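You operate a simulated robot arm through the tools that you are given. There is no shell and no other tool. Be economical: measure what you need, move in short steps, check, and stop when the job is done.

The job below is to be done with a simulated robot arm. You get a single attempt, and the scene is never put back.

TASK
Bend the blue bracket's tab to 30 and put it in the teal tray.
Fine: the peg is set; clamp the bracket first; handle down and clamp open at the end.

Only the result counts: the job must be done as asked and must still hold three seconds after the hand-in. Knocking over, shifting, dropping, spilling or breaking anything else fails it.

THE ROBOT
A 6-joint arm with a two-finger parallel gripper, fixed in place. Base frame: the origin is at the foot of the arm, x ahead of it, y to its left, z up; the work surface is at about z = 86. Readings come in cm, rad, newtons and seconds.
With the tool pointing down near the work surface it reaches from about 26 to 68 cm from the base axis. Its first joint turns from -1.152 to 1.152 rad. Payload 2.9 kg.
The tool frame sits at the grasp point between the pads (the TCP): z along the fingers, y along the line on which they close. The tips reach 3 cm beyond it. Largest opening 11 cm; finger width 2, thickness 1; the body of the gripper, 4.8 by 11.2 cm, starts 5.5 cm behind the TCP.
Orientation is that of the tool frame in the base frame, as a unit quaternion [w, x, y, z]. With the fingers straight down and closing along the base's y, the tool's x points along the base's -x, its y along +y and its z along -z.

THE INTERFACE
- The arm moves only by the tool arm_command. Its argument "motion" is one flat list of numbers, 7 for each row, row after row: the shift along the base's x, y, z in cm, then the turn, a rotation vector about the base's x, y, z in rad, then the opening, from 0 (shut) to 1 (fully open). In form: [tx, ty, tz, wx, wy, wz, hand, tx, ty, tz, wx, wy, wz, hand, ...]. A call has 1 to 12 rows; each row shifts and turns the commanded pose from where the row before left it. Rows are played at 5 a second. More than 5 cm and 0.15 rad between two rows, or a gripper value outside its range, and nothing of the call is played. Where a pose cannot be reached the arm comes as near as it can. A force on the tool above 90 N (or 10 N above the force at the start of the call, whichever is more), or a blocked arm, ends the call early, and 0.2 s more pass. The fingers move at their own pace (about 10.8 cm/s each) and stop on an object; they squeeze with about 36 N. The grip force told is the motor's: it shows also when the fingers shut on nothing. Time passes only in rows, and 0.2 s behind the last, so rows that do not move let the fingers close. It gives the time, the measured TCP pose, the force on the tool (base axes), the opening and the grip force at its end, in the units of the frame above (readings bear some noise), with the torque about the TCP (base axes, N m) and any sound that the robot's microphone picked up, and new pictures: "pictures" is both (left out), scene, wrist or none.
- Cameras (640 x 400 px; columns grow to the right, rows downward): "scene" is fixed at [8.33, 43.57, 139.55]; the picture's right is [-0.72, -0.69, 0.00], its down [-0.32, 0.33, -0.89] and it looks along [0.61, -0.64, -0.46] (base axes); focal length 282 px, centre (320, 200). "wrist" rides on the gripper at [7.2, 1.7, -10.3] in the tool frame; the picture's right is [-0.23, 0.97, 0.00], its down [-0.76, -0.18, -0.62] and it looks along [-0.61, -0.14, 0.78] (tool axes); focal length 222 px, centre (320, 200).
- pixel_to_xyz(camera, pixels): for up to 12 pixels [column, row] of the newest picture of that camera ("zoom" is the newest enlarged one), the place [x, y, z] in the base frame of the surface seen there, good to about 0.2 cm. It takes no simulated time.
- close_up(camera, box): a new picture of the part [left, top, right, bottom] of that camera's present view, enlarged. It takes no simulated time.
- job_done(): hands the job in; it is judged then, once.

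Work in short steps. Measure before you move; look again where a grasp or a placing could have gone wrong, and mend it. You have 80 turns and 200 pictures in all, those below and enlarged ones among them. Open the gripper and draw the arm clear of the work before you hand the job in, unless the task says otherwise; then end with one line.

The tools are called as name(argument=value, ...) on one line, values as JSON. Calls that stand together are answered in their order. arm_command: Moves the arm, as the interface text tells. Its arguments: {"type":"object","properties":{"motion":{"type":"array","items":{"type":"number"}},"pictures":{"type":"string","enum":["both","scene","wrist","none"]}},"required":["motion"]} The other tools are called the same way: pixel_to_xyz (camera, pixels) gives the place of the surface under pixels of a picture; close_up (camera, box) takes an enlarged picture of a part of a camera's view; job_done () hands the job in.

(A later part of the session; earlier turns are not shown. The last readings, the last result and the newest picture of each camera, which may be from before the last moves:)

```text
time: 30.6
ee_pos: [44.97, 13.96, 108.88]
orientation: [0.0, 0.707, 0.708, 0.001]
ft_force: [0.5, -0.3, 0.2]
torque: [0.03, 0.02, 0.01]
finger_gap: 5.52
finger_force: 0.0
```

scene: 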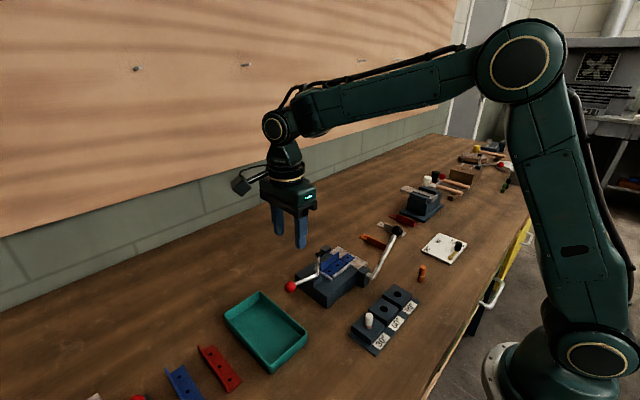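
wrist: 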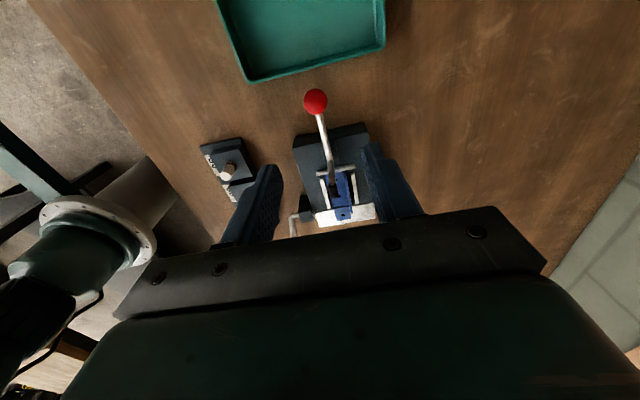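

Ball centre ≈ (44.5, 15.0, 94.6); lever elbow/pivot ≈ (44.5, 6.9, 92.3). The fingers close along x, so the ball can pivot between them. Descend and grip.

arm_command(motion=[-0.35, 1.1, -4, 0, 0, 0, 0.5, 0, 0, -4, 0, 0, 0, 0.5, 0, 0, -3.5, 0, 0, 0, 0.5, 0, 0, -2.7, 0, 0, 0, 0.5, 0, 0, 0, 0, 0, 0, 0.5, 0, 0, 0, 0, 0, 0, 0, 0, 0, 0, 0, 0, 0, 0, 0, 0, 0, 0, 0, 0, 0], pictures="both")

close_up(camera="scene", box=[230, 190, 390, 310])

```text
time: 32.4
ee_pos: [44.75, 14.88, 94.62]
orientation: [0.002, 0.707, 0.707, 0.004]
ft_force: [28.4, -1.4, -6.6]
torque: [0.48, 0.02, 0.02]
finger_gap: 2.5
finger_force: 45.4
```

scene: 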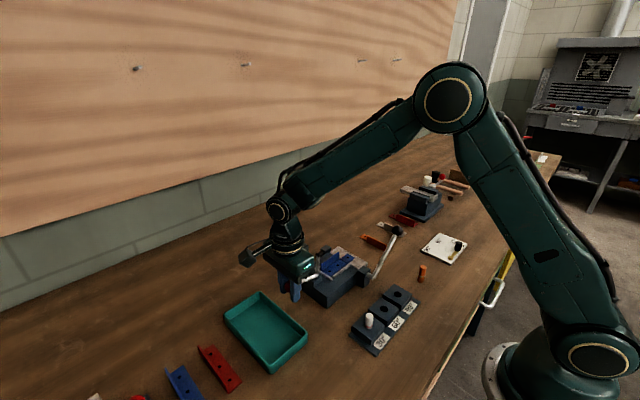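
wrist: 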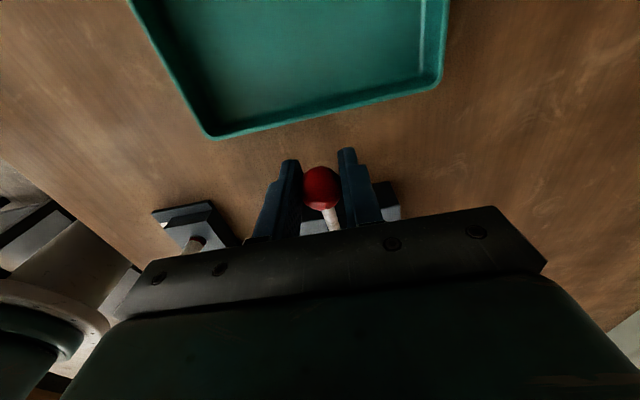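

```text
3.33 times, centred on (310, 250) of scene
```

zoom: 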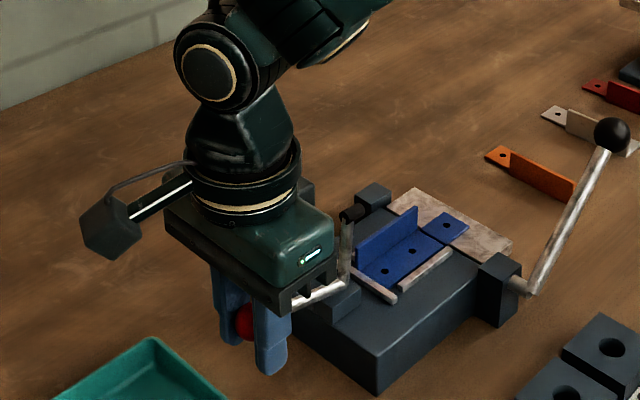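

Gripped (gap 2.5) but with 28 N sideways; shift x +0.3 to relieve, then lift along the first half of the arc.

arm_command(motion=[0.3, 0, 0, 0, 0, 0, 0, 0, -0.19, 0.51, 0, 0, 0, 0, 0, -0.19, 0.51, 0, 0, 0, 0, 0, -0.52, 0.97, 0, 0, 0, 0, 0, -0.63, 0.89, 0, 0, 0, 0, 0, -0.74, 0.8, 0, 0, 0, 0, 0, -0.85, 0.69, 0, 0, 0, 0, 0, -0.92, 0.58, 0, 0, 0, 0, 0, 0, 0, 0, 0, 0, 0], pictures="both")

close_up(camera="scene", box=[230, 190, 390, 310])

```text
time: 34.4
ee_pos: [44.75, 10.65, 99.26]
orientation: [0.001, 0.709, 0.705, -0.001]
ft_force: [20.8, -16.7, -16.4]
torque: [-0.54, -0.6, -0.17]
finger_gap: 0.84
finger_force: 45.1
```

scene: 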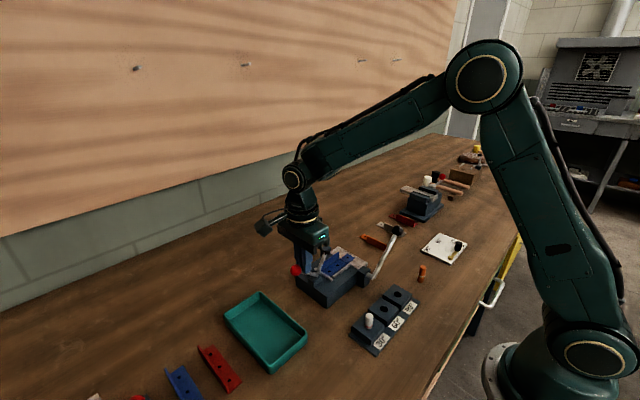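
wrist: 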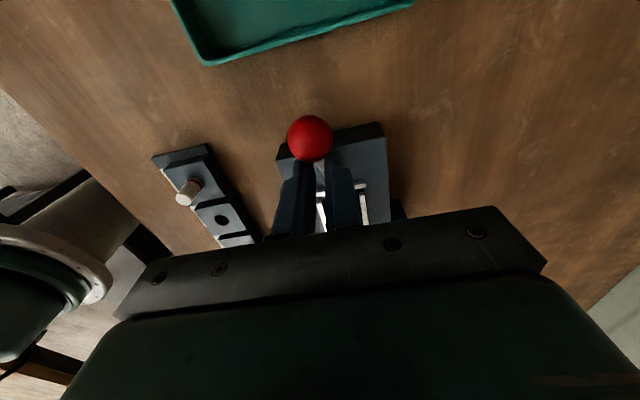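

```text
3.33 times, centred on (310, 250) of scene
```

zoom: 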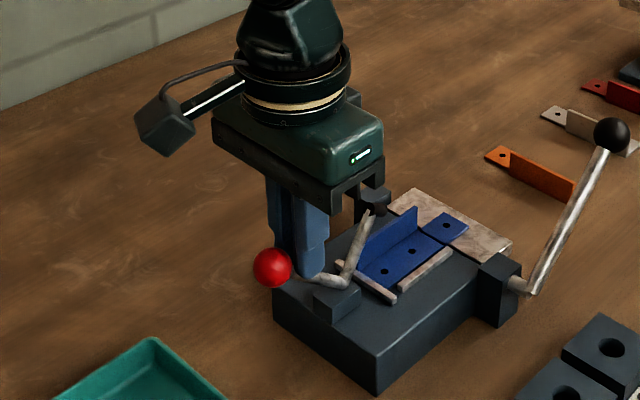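

The fingers slipped from the ball onto the rod (gap 0.84). Measure where the lever is now.

pixel_to_xyz(camera="zoom", pixels=[[272, 267], [340, 280], [352, 255], [368, 214], [330, 278]])

close_up(camera="wrist", box=[240, 90, 440, 240])

```text
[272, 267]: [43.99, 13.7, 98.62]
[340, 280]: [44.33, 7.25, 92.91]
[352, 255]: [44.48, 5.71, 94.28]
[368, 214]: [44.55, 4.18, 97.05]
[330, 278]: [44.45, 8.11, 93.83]
```

```text
2.67 times, centred on (340, 165) of wrist
```

zoom: 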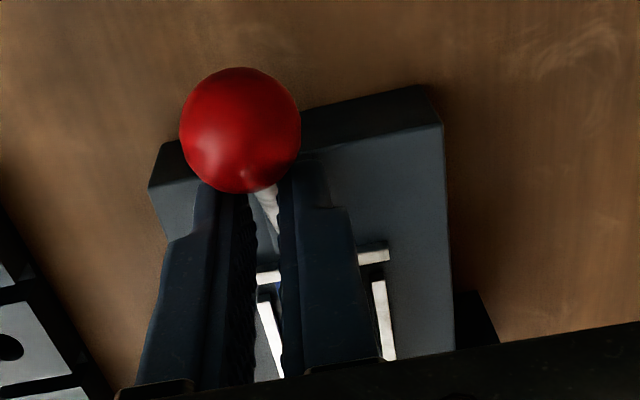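

Lever is raised to about 43°, ball centre ≈ (44.5, 13.2, 98.3). Open and rise to see whether the lever holds its position; then push from behind.

arm_command(motion=[0, 0, 0, 0, 0, 0, 0.4, 0, 0, 0, 0, 0, 0, 0.4, 0, 0, 3, 0, 0, 0, 0.4, 0, 0, 4, 0, 0, 0, 0.4, 0, 0, 0, 0, 0, 0, 0.4], pictures="both")

close_up(camera="scene", box=[230, 190, 390, 310])

```text
time: 35.6
ee_pos: [44.35, 11.04, 106.6]
orientation: [0.0, 0.707, 0.707, 0.0]
ft_force: [0.0, -0.4, 0.3]
torque: [-0.02, 0.0, 0.0]
finger_gap: 4.39
finger_force: 0.1
```

scene: 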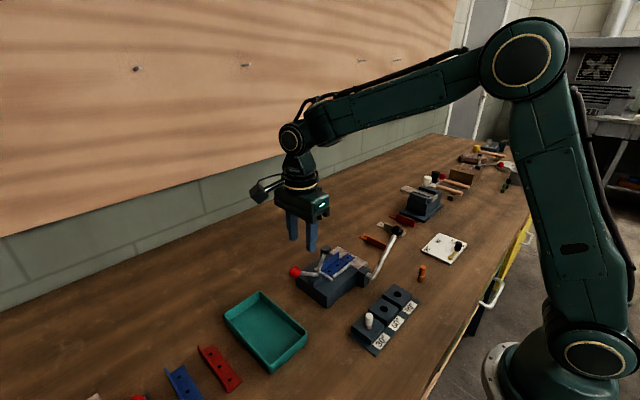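
wrist: 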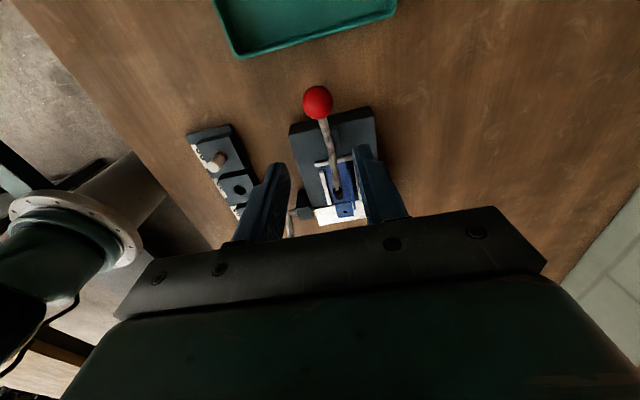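

```text
3.33 times, centred on (310, 250) of scene
```

zoom: 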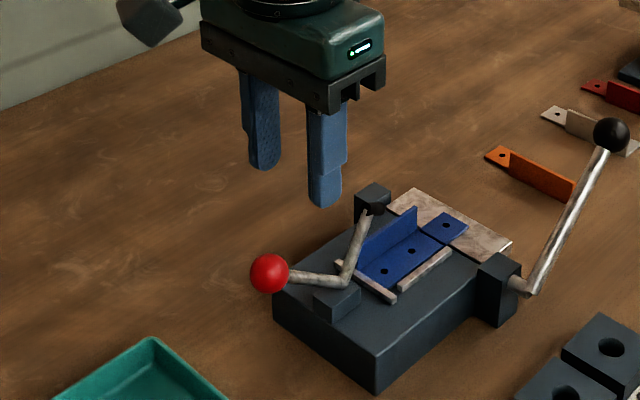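

The lever holds by friction. Measure the ball, then come down behind it (+y side) with closed fingers.

pixel_to_xyz(camera="zoom", pixels=[[269, 273], [269, 255], [252, 273], [300, 277], [340, 284], [350, 270], [362, 225]])

pixel_to_xyz(camera="wrist", pixels=[[317, 102], [317, 90], [305, 102], [328, 102], [325, 125], [331, 150]])

arm_command(motion=[0.1, 3.5, 0, 0, 0, 0, 0, 0, 3.0, 0, 0, 0, 0, 0, 0, 0, 0, 0, 0, 0, 0], pictures="none")

```text
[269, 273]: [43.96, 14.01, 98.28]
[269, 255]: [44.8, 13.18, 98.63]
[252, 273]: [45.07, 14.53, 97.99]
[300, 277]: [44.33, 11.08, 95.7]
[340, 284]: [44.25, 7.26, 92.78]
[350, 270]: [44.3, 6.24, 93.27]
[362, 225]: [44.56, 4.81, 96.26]
```

```text
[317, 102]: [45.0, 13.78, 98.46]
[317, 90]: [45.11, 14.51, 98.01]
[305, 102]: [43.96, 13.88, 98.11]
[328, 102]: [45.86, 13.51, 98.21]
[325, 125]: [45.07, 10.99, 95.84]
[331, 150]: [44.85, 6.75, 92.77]
```

```text
time: 36.4
ee_pos: [44.76, 17.57, 106.4]
orientation: [0.0, 0.706, 0.708, 0.0]
ft_force: [0.3, -0.5, -0.4]
torque: [0.01, -0.04, 0.02]
finger_gap: 0.0
finger_force: 35.8
```

Ball centre ≈ (44.8, 13.6, 97.3). Descend behind it with closed fingers, then push in −y while rising a little.

arm_command(motion=[0, 0, -4, 0, 0, 0, 0, 0, 0, -3.7, 0, 0, 0, 0, 0, 0, 0, 0, 0, 0, 0, 0, -0.8, 0, 0, 0, 0, 0, 0, -0.8, 0.1, 0, 0, 0, 0, 0, -0.8, 0.2, 0, 0, 0, 0, 0, -0.8, 0.3, 0, 0, 0, 0, 0, -0.8, 0.3, 0, 0, 0, 0, 0, -0.8, 0.3, 0, 0, 0, 0, 0, -0.8, 0.3, 0, 0, 0, 0, 0, 0, 0, 0, 0, 0, 0], pictures="both")

close_up(camera="scene", box=[230, 190, 390, 310])

```text
time: 38.8
ee_pos: [44.68, 11.68, 100.5]
orientation: [0.0, 0.707, 0.707, 0.0]
ft_force: [0.1, -0.3, -0.1]
torque: [0.0, 0.0, 0.0]
finger_gap: 0.0
finger_force: 35.9
```

scene: 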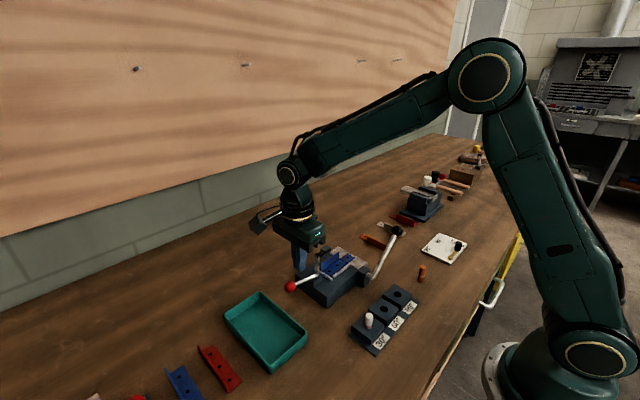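
wrist: 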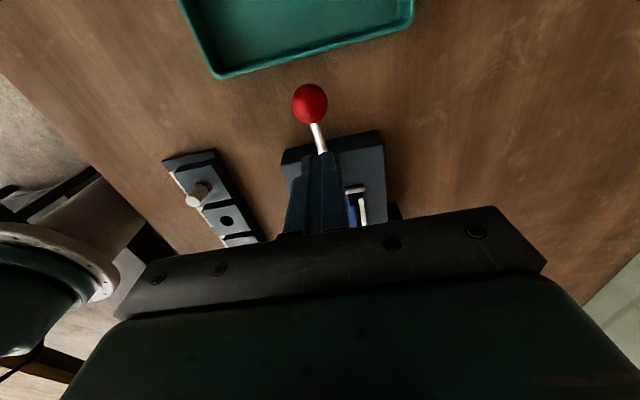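

```text
3.33 times, centred on (310, 250) of scene
```

zoom: 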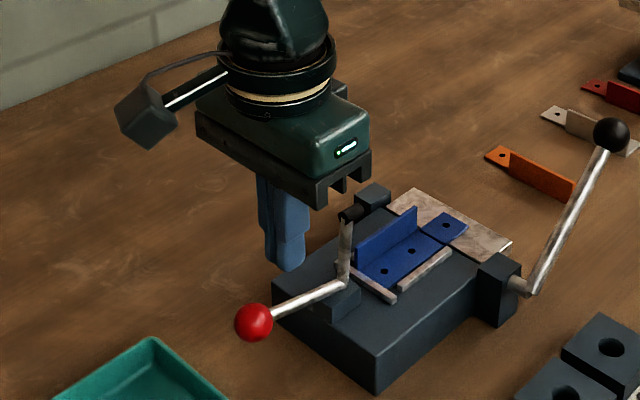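

The lever sank back to its rest position (it falls slowly, damped). I'll grip the ball again, centred, and follow the arc slowly without letting go.

pixel_to_xyz(camera="wrist", pixels=[[309, 103], [309, 90], [297, 103], [322, 103], [309, 115]])

arm_command(motion=[0, 1.6, 0, 0, 0, 0, 0.4, 0, 1.7, 0, 0, 0, 0, 0.4, 0, 0, 0, 0, 0, 0, 0.4, 0, 0, -3, 0, 0, 0, 0.4, 0, 0, -2.9, 0, 0, 0, 0.4, 0, 0, 0, 0, 0, 0, 0.4, 0, 0, 0, 0, 0, 0, 0, 0, 0, 0, 0, 0, 0, 0, 0, 0, 0, 0, 0, 0, 0], pictures="wrist")

close_up(camera="wrist", box=[240, 100, 440, 240])

```text
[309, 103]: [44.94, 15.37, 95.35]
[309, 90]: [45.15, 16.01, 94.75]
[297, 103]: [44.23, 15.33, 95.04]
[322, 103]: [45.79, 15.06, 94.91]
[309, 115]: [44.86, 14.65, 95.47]
```

```text
time: 40.8
ee_pos: [44.75, 15.17, 94.26]
orientation: [0.001, 0.707, 0.708, 0.001]
ft_force: [10.3, -0.4, -6.1]
torque: [0.54, -0.03, 0.03]
finger_gap: 2.49
finger_force: 44.7
```

wrist: 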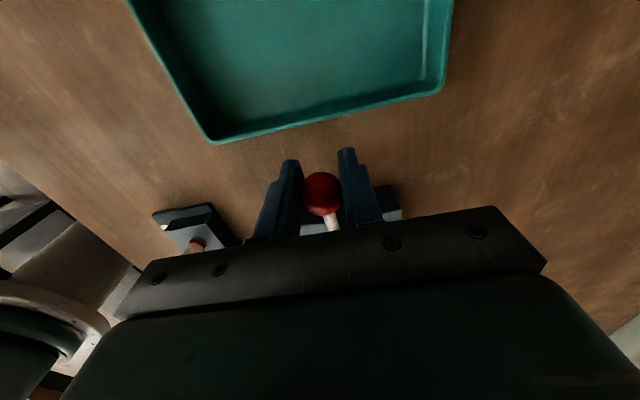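

```text
2.86 times, centred on (340, 170) of wrist
```

zoom: 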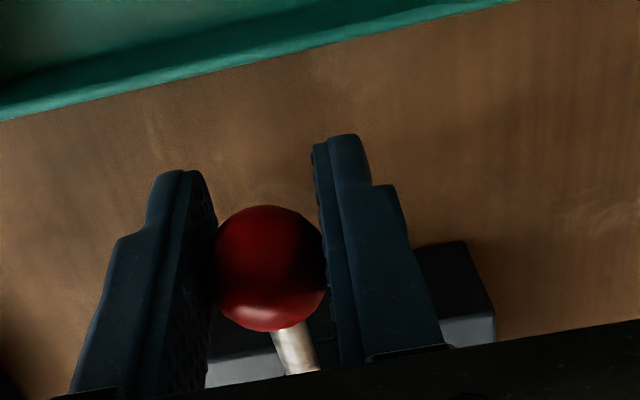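

Ball centred in the pads (gap 2.49). Follow the arc slowly, 3° per row.

arm_command(motion=[0, -0.124, 0.421, 0, 0, 0, 0, 0, -0.146, 0.414, 0, 0, 0, 0, 0, -0.167, 0.406, 0, 0, 0, 0, 0, -0.188, 0.397, 0, 0, 0, 0, 0, -0.209, 0.386, 0, 0, 0, 0, 0, -0.229, 0.375, 0, 0, 0, 0, 0, -0.248, 0.362, 0, 0, 0, 0, 0, -0.267, 0.349, 0, 0, 0, 0, 0, -0.285, 0.334, 0, 0, 0, 0, 0, -0.302, 0.319, 0, 0, 0, 0, 0, -0.318, 0.303, 0, 0, 0, 0, 0, -0.333, 0.286, 0, 0, 0, 0], pictures="wrist")

close_up(camera="scene", box=[230, 190, 390, 310])

```text
time: 43.4
ee_pos: [44.69, 12.58, 98.73]
orientation: [-0.001, 0.704, 0.71, 0.0]
ft_force: [-9.8, 18.0, -1.6]
torque: [1.21, 0.09, 0.02]
finger_gap: 2.49
finger_force: 44.9
```

wrist: 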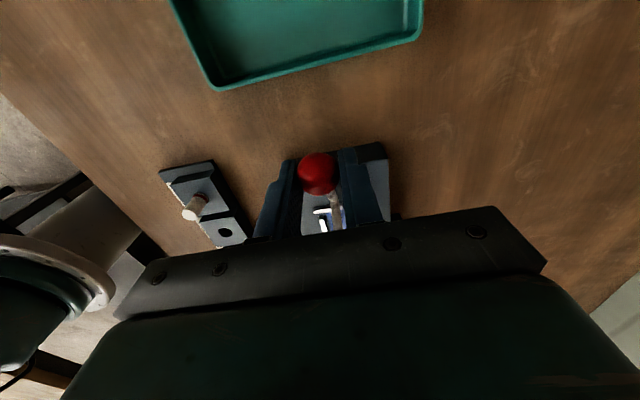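

```text
3.33 times, centred on (310, 250) of scene
```

zoom: 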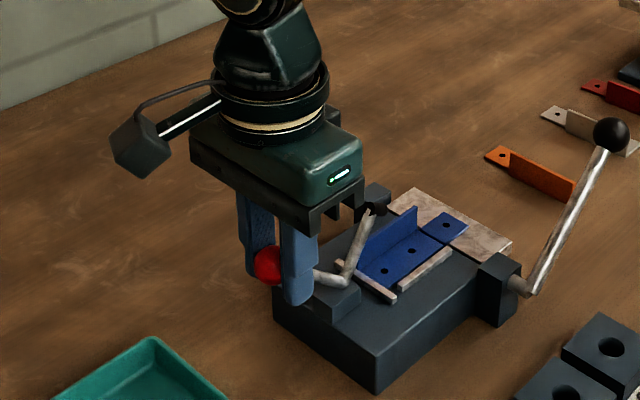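

pixel_to_xyz(camera="wrist", pixels=[[316, 170], [316, 157], [316, 188]])

pixel_to_xyz(camera="zoom", pixels=[[266, 264], [320, 275], [336, 279], [348, 267], [366, 222]])

```text
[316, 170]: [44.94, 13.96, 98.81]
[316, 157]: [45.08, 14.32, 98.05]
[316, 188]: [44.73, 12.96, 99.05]
```

```text
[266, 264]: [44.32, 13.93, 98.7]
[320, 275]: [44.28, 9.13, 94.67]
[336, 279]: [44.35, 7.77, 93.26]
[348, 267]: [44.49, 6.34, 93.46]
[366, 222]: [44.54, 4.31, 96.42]
```

The pads are slipping by ~1 cm (ball at ≈(13.3, 97.9)). I'll open, slip back past the ball at once, tilt the fingers a bit so they reach under it, and close behind it to push rather than pull.

arm_command(motion=[0, 0, 0, 0, 0, 0, 0.42, 0, 2.2, 0, 0, 0, 0, 0.42, 0, 2.9, -0.5, -0.14, 0, 0, 0.3, 0, 0, 0, -0.14, 0, 0, 0, 0, 0, 0, -0.14, 0, 0, 0], pictures="wrist")

close_up(camera="scene", box=[230, 190, 390, 310])

pixel_to_xyz(camera="zoom", pixels=[[268, 285], [320, 285]])

```text
time: 44.6
ee_pos: [44.81, 17.48, 98.24]
orientation: [0.147, 0.691, 0.692, -0.148]
ft_force: [0.4, 0.4, 0.2]
torque: [0.05, 0.02, -0.05]
finger_gap: 0.0
finger_force: 36.4
```

wrist: 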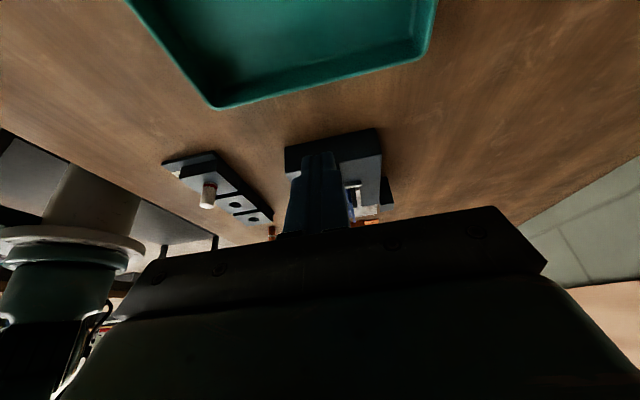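

```text
3.33 times, centred on (310, 250) of scene
```

zoom: 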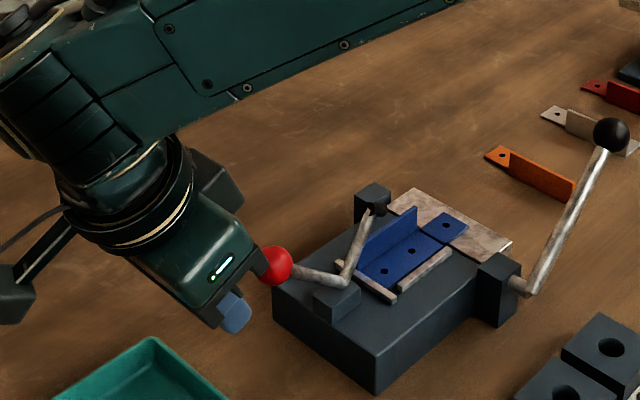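

```text
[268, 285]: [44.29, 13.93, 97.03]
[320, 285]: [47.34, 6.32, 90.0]
```

The ball is still up (≈38°) and the fingers are behind and slightly under it. Push along the arc now.

arm_command(motion=[0, -0.65, -0.3, 0, 0, 0, 0, 0, -0.65, -0.3, 0, 0, 0, 0, 0, -0.48, 0.55, 0, 0, 0, 0, 0, -0.51, 0.51, 0, 0, 0, 0, 0, -0.57, 0.47, 0, 0, 0, 0, 0, -0.6, 0.41, 0, 0, 0, 0, 0, -0.63, 0.36, 0, 0, 0, 0, 0, -0.66, 0.3, 0, 0, 0, 0, 0, -0.69, 0.24, 0, 0, 0, 0], pictures="wrist")

close_up(camera="scene", box=[230, 190, 390, 310])

```text
time: 46.6
ee_pos: [44.87, 12.02, 100.48]
orientation: [0.147, 0.692, 0.692, -0.147]
ft_force: [-0.6, 0.4, 0.5]
torque: [0.01, 0.01, 0.02]
finger_gap: 0.02
finger_force: 35.9
```

wrist: 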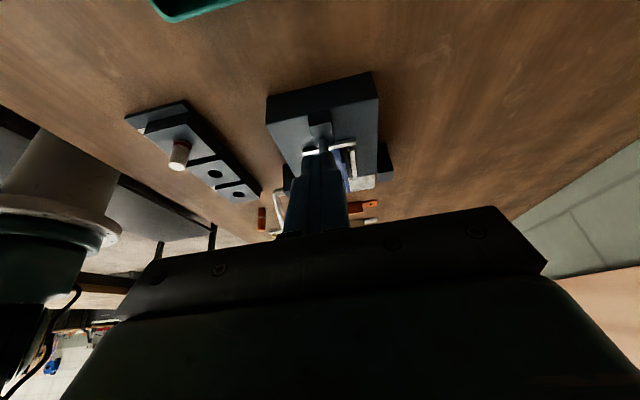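

```text
3.33 times, centred on (310, 250) of scene
```

zoom: 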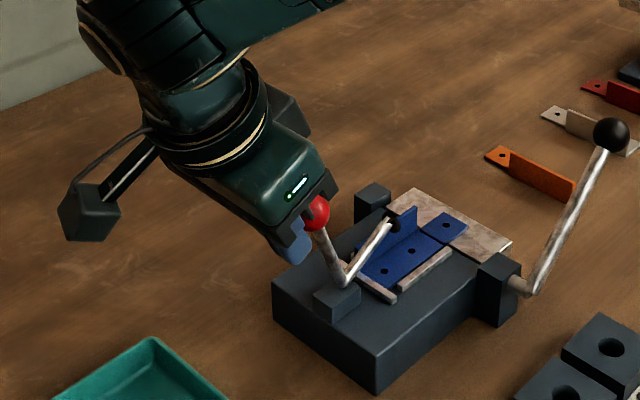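

Lever at ~75° and the clamp arm is coming down. Continue pushing toward the clamped position.

arm_command(motion=[0, -0.7, 0.19, 0, 0, 0, 0, 0, -0.72, 0.12, 0, 0, 0, 0, 0, -0.73, 0.05, 0, 0, 0, 0, 0, -0.73, 0, 0, 0, 0, 0, 0, -0.73, 0, 0, 0, 0, 0], pictures="wrist")

close_up(camera="scene", box=[230, 190, 390, 310])

```text
time: 47.8
ee_pos: [44.73, 8.41, 100.8]
orientation: [0.148, 0.691, 0.692, -0.147]
ft_force: [-0.2, 0.8, -0.1]
torque: [-0.01, -0.03, 0.02]
finger_gap: 0.0
finger_force: 36.0
```

wrist: 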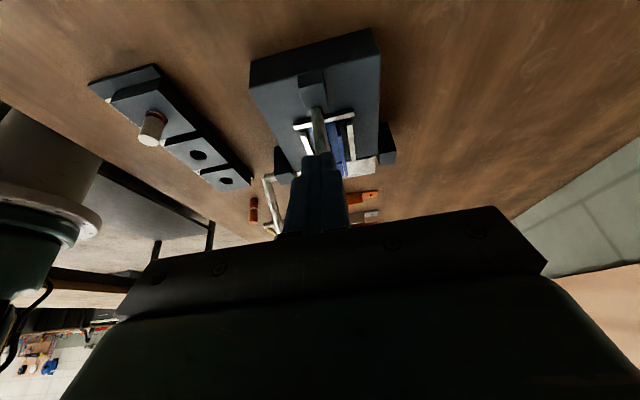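

```text
3.33 times, centred on (310, 250) of scene
```

zoom: 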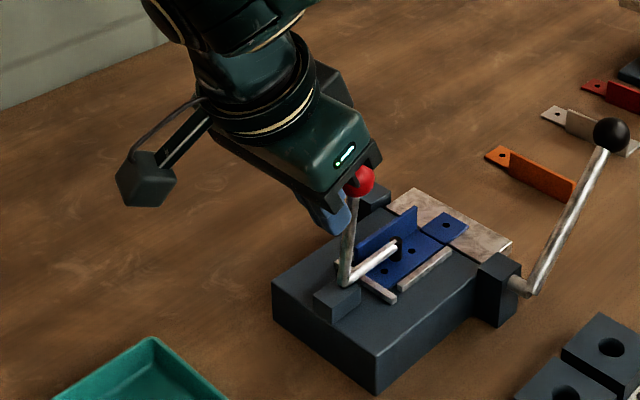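

Nearly down; no resistance yet. Continue in small steps until contact.

arm_command(motion=[0, -0.5, -0.05, 0, 0, 0, 0, 0, -0.5, -0.08, 0, 0, 0, 0, 0, -0.4, -0.08, 0, 0, 0, 0, 0, -0.4, -0.08, 0, 0, 0, 0], pictures="wrist")

close_up(camera="scene", box=[270, 190, 398, 290])

```text
time: 48.8
ee_pos: [44.62, 7.89, 100.72]
orientation: [0.143, 0.683, 0.702, -0.142]
ft_force: [-20.6, 78.9, 31.7]
torque: [1.23, 0.0, -0.49]
finger_gap: 0.0
finger_force: 36.1
```

wrist: 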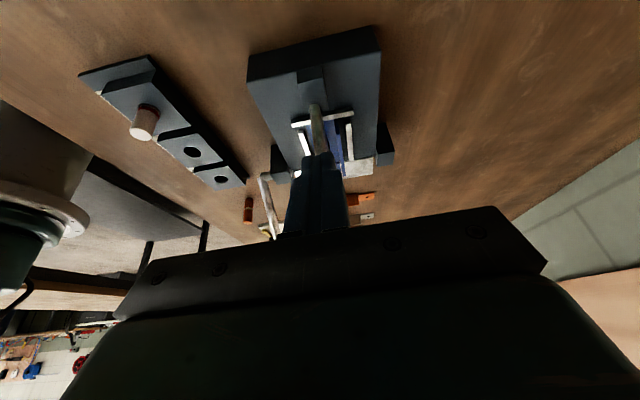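

```text
4.00 times, centred on (334, 240) of scene
```

zoom: 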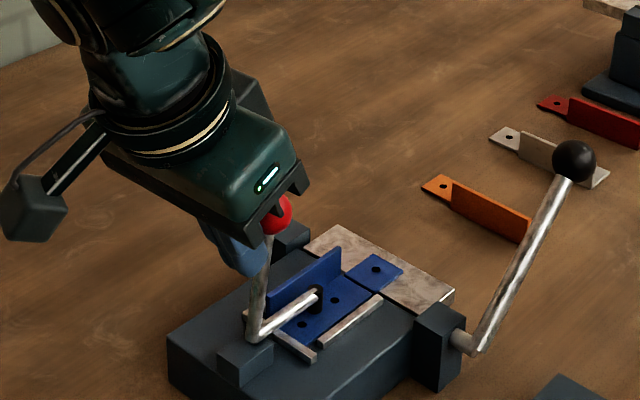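

Firm resistance (79 N): the pad is pressed on the bracket. Back off and see whether it stays.

arm_command(motion=[0, 0.7, 0, 0, 0, 0, 0, 0, 1.5, 0, 0, 0, 0, 0, 0, 2, 0, 0, 0, 0, 0, 0, 2, 2, 0, 0, 0, 0, 0, 0, 2, 0, 0, 0, 0, 0, 0, 0, 0, 0, 0, 0, 0, 0, 0, 0, 0, 0, 0], pictures="wrist")

close_up(camera="scene", box=[270, 190, 398, 290])

pixel_to_xyz(camera="zoom", pixels=[[270, 215], [265, 260], [258, 320], [312, 295], [317, 308], [280, 312], [575, 160], [470, 345]])

```text
time: 50.4
ee_pos: [44.86, 12.92, 104.47]
orientation: [0.147, 0.691, 0.692, -0.148]
ft_force: [-0.4, 0.7, 0.1]
torque: [-0.01, 0.0, 0.02]
finger_gap: 0.0
finger_force: 36.0
```

wrist: 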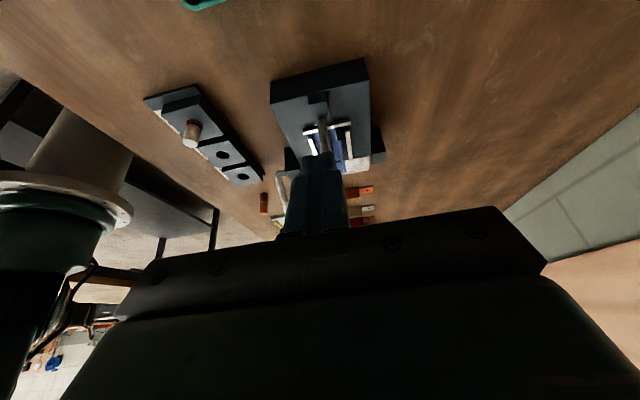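

```text
4.00 times, centred on (334, 240) of scene
```

zoom: 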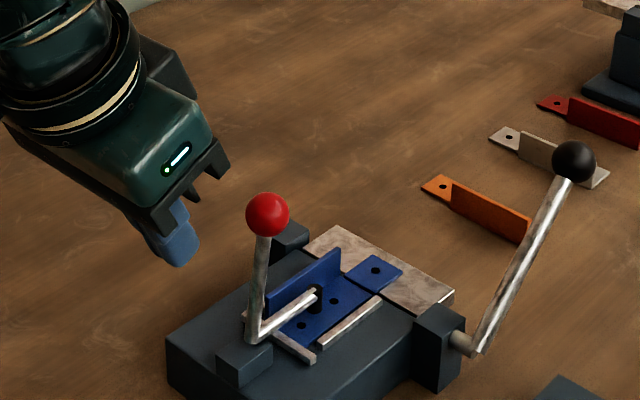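

```text
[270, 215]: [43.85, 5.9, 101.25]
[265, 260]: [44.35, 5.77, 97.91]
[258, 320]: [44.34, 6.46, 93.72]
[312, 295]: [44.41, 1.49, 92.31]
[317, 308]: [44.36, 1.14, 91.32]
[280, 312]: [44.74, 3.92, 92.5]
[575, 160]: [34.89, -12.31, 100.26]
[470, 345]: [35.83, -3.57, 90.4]
```

The clamp holds (ball at ≈101°, pad on the flange). Next the black lever: ball ≈(35.2,−12.6,99.8), hinge ≈(y −3.75, z 90). Rise and move to its −y side, tilting the fingers the other way.

arm_command(motion=[0, 0, 4, 0.14, 0, 0, 0, 0, 0, 4, 0.14, 0, 0, 0, -1.4, -4.4, 0, 0.14, 0, 0, 0, -1.4, -4.4, 0, 0.14, 0, 0, 0, -1.4, -4.4, 0, 0.14, 0, 0, 0, -1.4, -4.4, 0, 0.14, 0, 0, 0, -1.4, -4.4, 0, 0, 0, 0, 0, -1.4, -4.4, 0, 0, 0, 0, 0, -1.2, -4.2, 0, 0, 0, 0, 0, 0, 0, 0, 0, 0, 0, 0], pictures="both")

close_up(camera="scene", box=[310, 170, 470, 290])

```text
time: 52.6
ee_pos: [35.04, -17.81, 112.42]
orientation: [-0.147, 0.691, 0.692, 0.148]
ft_force: [-0.5, 0.4, -0.6]
torque: [0.02, -0.07, -0.04]
finger_gap: 0.0
finger_force: 35.9
```

scene: 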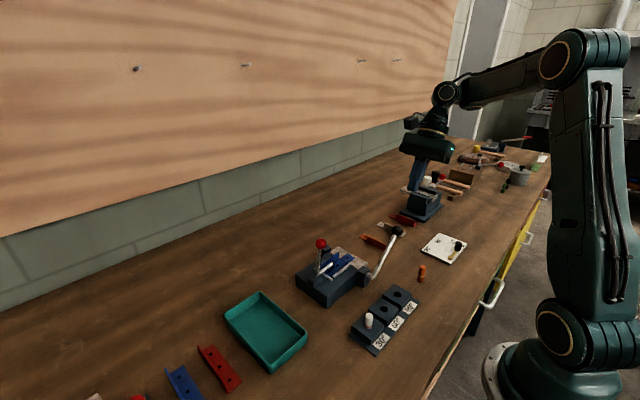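
wrist: 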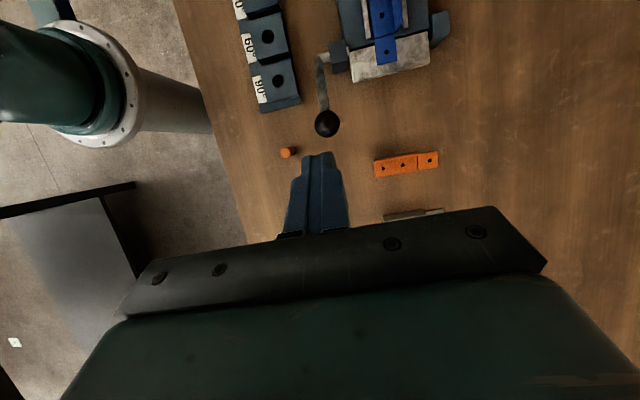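

```text
3.33 times, centred on (390, 230) of scene
```

zoom: 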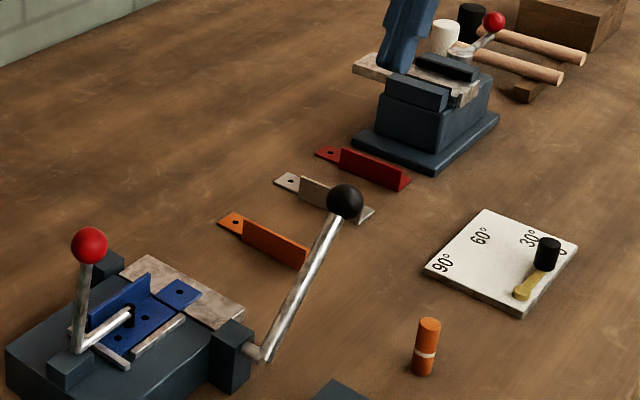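

pixel_to_xyz(camera="wrist", pixels=[[326, 123], [326, 112], [315, 123], [338, 123], [326, 134], [322, 90], [320, 62], [386, 50], [400, 62]])

arm_command(motion=[0.2, -0.2, -4, 0, 0, 0, 0, 0, 0, -4, 0, 0, 0, 0, 0, 0, -3.5, 0, 0, 0, 0, 0, 0, 0, 0, 0, 0, 0], pictures="both")

close_up(camera="scene", box=[310, 170, 470, 290])

```text
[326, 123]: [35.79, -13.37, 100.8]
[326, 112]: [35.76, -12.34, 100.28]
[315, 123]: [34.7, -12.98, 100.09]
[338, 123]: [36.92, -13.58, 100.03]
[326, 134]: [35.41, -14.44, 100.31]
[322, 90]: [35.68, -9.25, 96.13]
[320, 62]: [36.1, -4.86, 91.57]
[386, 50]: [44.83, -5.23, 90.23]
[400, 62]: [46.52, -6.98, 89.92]
```

```text
time: 53.6
ee_pos: [35.26, -18.05, 100.77]
orientation: [-0.145, 0.691, 0.693, 0.147]
ft_force: [0.2, 0.3, -0.4]
torque: [-0.01, -0.03, -0.01]
finger_gap: 0.0
finger_force: 36.3
```

scene: 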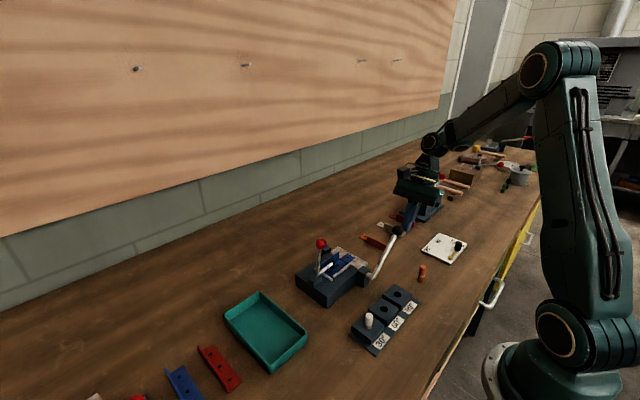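
wrist: 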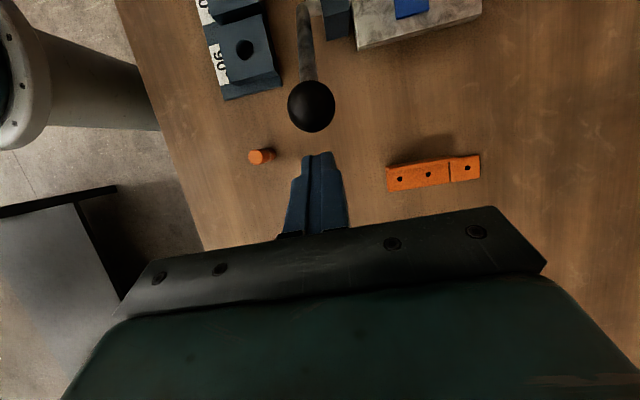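

```text
3.33 times, centred on (390, 230) of scene
```

zoom: 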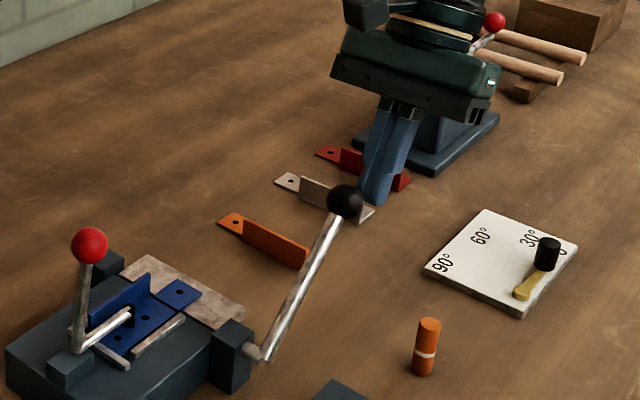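

Ball centre ≈(35.6,−13.1,99.4), lever at ≈45°. Approach and push the first ~12°.

arm_command(motion=[0.35, 0.8, -0.6, 0, 0, 0, 0, 0, 0.8, -0.6, 0, 0, 0, 0, 0, 0.6, 0, 0, 0, 0, 0, 0, 0.503, 0.478, 0, 0, 0, 0, 0, 0.528, 0.451, 0, 0, 0, 0, 0, 0.551, 0.422, 0, 0, 0, 0, 0, 0.572, 0.393, 0, 0, 0, 0], pictures="wrist")

close_up(camera="scene", box=[270, 190, 430, 310])

```text
time: 55.2
ee_pos: [35.61, -13.66, 101.54]
orientation: [-0.147, 0.692, 0.691, 0.148]
ft_force: [0.1, -1.3, 1.0]
torque: [0.01, -0.01, 0.02]
finger_gap: 0.01
finger_force: 36.0
```

wrist: 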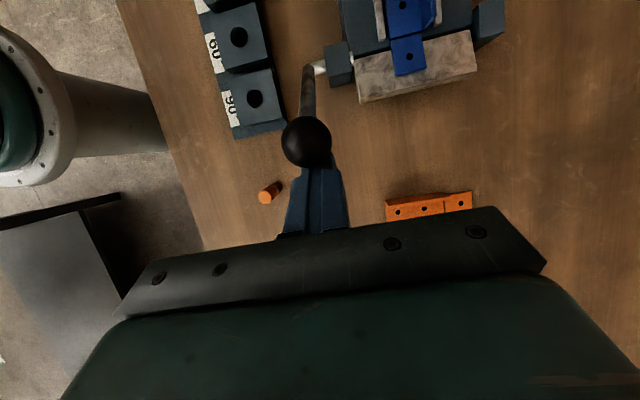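

```text
3.33 times, centred on (350, 250) of scene
```

zoom: 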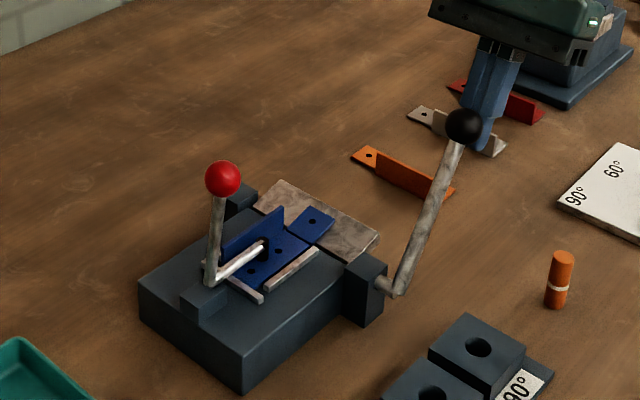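

The lever is rising easily. Continue.

arm_command(motion=[0, 0.592, 0.363, 0, 0, 0, 0, 0, 0.61, 0.331, 0, 0, 0, 0, 0, 0.626, 0.299, 0, 0, 0, 0, 0, 0.641, 0.266, 0, 0, 0, 0], pictures="wrist")

close_up(camera="scene", box=[270, 190, 430, 310])

pixel_to_xyz(camera="zoom", pixels=[[310, 212], [330, 220], [300, 235], [280, 182], [378, 238], [345, 222], [365, 245]])

```text
time: 56.2
ee_pos: [35.65, -11.14, 102.93]
orientation: [-0.148, 0.691, 0.692, 0.148]
ft_force: [-0.6, -1.1, 0.8]
torque: [0.02, 0.01, -0.02]
finger_gap: 0.0
finger_force: 36.5
```

wrist: 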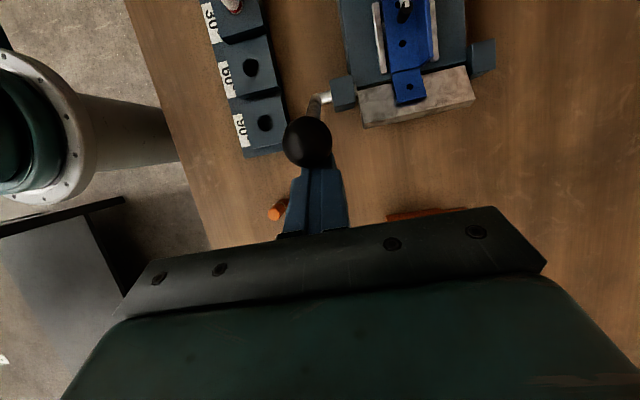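

```text
3.33 times, centred on (350, 250) of scene
```

zoom: 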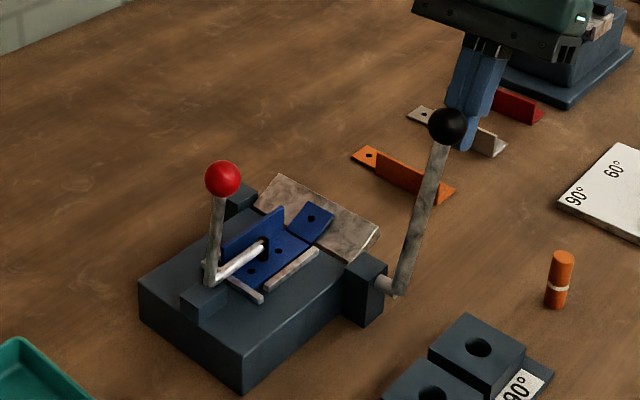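

```text
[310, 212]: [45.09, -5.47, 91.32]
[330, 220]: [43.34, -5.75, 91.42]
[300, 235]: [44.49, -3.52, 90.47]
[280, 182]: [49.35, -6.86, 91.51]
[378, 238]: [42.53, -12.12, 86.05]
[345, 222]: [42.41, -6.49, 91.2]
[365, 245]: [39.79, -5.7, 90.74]
```

The leaf and tab have lifted. Measure the present angle before going on.

close_up(camera="scene", box=[330, 220, 390, 265])

pixel_to_xyz(camera="zoom", pixels=[[20, 60], [40, 60], [100, 130], [160, 130], [160, 180], [220, 170], [260, 170], [300, 180], [240, 110], [180, 60], [200, 200], [340, 200]])

pixel_to_xyz(camera="wrist", pixels=[[307, 140], [307, 120], [290, 140], [325, 140], [307, 158], [313, 108]])

```text
8.89 times, centred on (360, 242) of scene
```

zoom: 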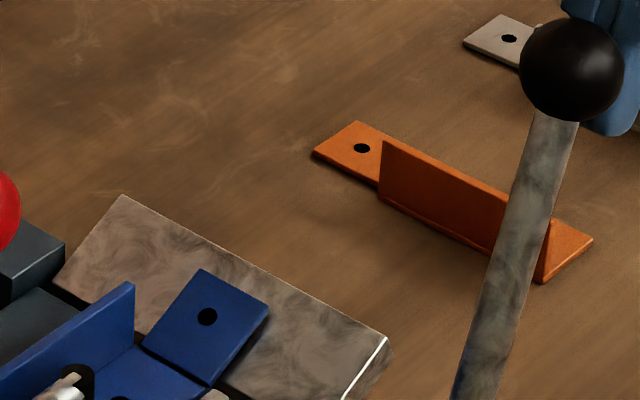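

```text
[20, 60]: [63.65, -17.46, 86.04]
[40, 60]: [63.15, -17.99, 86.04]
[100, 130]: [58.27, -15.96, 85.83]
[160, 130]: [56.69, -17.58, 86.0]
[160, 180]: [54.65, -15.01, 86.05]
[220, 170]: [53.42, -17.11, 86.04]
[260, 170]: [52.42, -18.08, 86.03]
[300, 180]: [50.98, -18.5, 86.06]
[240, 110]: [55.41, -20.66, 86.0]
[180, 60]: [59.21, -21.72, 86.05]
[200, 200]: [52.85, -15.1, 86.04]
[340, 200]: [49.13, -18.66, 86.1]
```

```text
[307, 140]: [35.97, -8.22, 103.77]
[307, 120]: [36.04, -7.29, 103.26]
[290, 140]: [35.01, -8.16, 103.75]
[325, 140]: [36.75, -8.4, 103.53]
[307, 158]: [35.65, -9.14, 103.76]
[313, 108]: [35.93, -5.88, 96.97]
```

pixel_to_xyz(camera="zoom", pixels=[[205, 275], [262, 303], [208, 317], [160, 345], [195, 370], [180, 355], [130, 200], [375, 335], [70, 285], [100, 235], [330, 345], [290, 375]])

```text
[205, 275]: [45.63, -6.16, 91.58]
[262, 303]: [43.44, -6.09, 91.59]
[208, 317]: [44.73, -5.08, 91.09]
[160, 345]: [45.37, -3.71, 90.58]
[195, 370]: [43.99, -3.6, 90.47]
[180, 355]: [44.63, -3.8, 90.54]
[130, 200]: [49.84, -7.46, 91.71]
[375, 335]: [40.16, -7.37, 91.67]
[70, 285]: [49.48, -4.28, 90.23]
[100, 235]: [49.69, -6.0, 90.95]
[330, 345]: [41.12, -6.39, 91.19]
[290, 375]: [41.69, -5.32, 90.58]
```

Leaf is at ≈24.5°. Push on in small steps until the stop is felt.

arm_command(motion=[0, 0.33, 0.116, 0, 0, 0, 0, 0, 0.33, 0.106, 0, 0, 0, 0, 0, 0.33, 0.098, 0, 0, 0, 0, 0, 0.33, 0.09, 0, 0, 0, 0], pictures="none")

close_up(camera="scene", box=[330, 220, 390, 265])

pixel_to_xyz(camera="zoom", pixels=[[205, 275], [262, 303], [160, 345], [195, 370], [130, 200], [375, 335], [70, 285]])

```text
time: 57.2
ee_pos: [35.74, -10.04, 103.29]
orientation: [-0.146, 0.693, 0.69, 0.147]
ft_force: [0.2, -23.6, -4.8]
torque: [-0.17, 0.11, 0.14]
finger_gap: 0.0
finger_force: 36.0
```

```text
8.89 times, centred on (360, 242) of scene
```

zoom: 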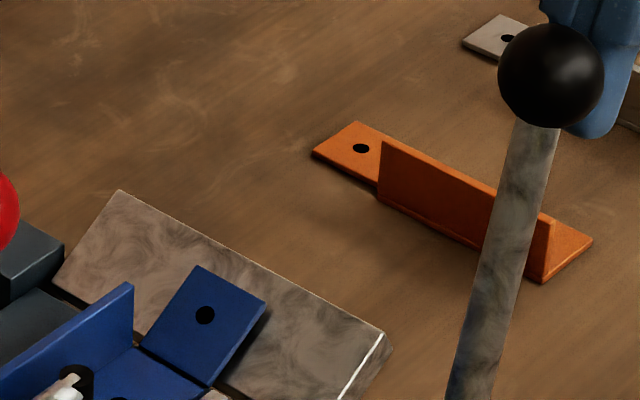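

```text
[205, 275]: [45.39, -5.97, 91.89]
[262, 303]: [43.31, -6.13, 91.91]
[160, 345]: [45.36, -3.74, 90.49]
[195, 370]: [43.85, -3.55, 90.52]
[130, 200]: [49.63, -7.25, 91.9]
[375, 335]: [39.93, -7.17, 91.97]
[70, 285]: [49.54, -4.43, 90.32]
```

Resistance (−24 N) and tab ≈30°. Press a little more to confirm it is the stop.

arm_command(motion=[0, 0.2, 0.04, 0, 0, 0, 0, 0, 0.15, 0.03, 0, 0, 0, 0, 0, 0, 0, 0, 0, 0, 0], pictures="none")

close_up(camera="scene", box=[330, 220, 390, 265])

pixel_to_xyz(camera="zoom", pixels=[[203, 273], [258, 303], [160, 345], [195, 370], [205, 315], [128, 200], [372, 335]])

```text
time: 58.0
ee_pos: [35.8, -9.96, 103.32]
orientation: [-0.144, 0.697, 0.687, 0.146]
ft_force: [-1.5, -50.1, -5.4]
torque: [-0.27, 0.07, 0.15]
finger_gap: 0.01
finger_force: 36.2
```

```text
8.89 times, centred on (360, 242) of scene
```

zoom: 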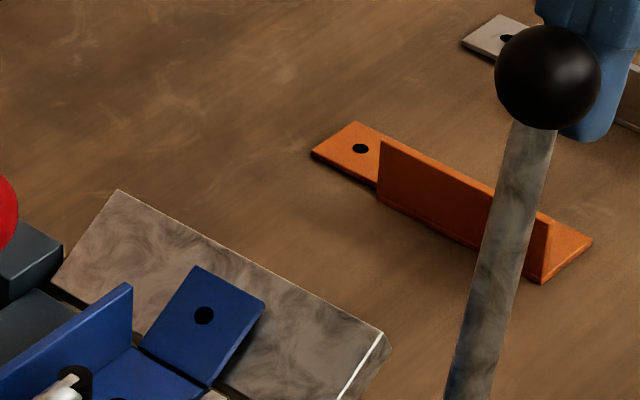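

```text
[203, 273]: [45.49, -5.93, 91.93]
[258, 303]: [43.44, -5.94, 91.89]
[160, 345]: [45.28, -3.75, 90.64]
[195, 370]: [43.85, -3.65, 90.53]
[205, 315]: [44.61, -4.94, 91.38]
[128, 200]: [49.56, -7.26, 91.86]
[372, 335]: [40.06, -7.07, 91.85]
```

Stop confirmed (50 N with almost no motion). Back away and see whether the lever comes down on its own.

arm_command(motion=[0, -0.5, 0, 0, 0, 0, 0, 0, -1.5, 0, 0, 0, 0, 0, 0, -2, 0, 0, 0, 0, 0, 0, -1, 4, -0.14, 0, 0, 0, 0, 0, 4, -0.14, 0, 0, 0, 0, 0, 1, -0.14, 0, 0, 0, 0, 0, 0, -0.14, 0, 0, 0, 0, 0, 0, -0.14, 0, 0, 0, 0, 0, 0, -0.14, 0, 0, 0], pictures="both")

close_up(camera="scene", box=[290, 200, 418, 296])

```text
time: 60.0
ee_pos: [35.74, -14.46, 112.21]
orientation: [0.149, 0.69, 0.693, -0.148]
ft_force: [-0.3, 0.2, 0.3]
torque: [-0.03, 0.04, -0.03]
finger_gap: 0.0
finger_force: 36.4
```

scene: 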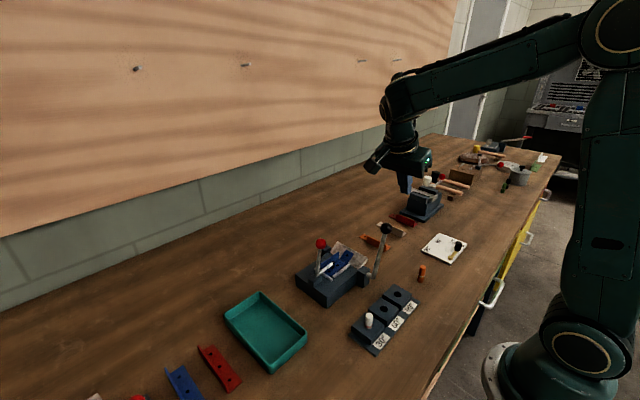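
wrist: 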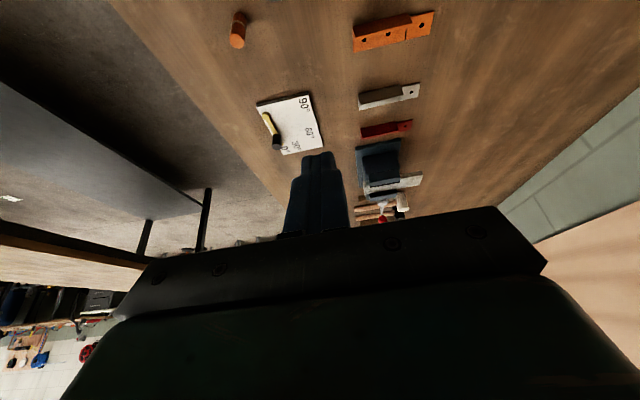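

```text
4.17 times, centred on (354, 248) of scene
```

zoom: 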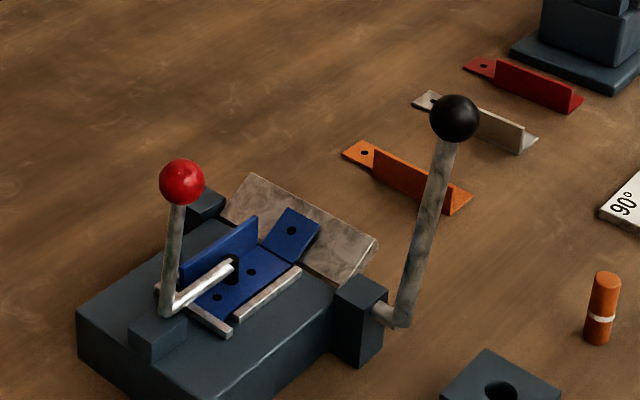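

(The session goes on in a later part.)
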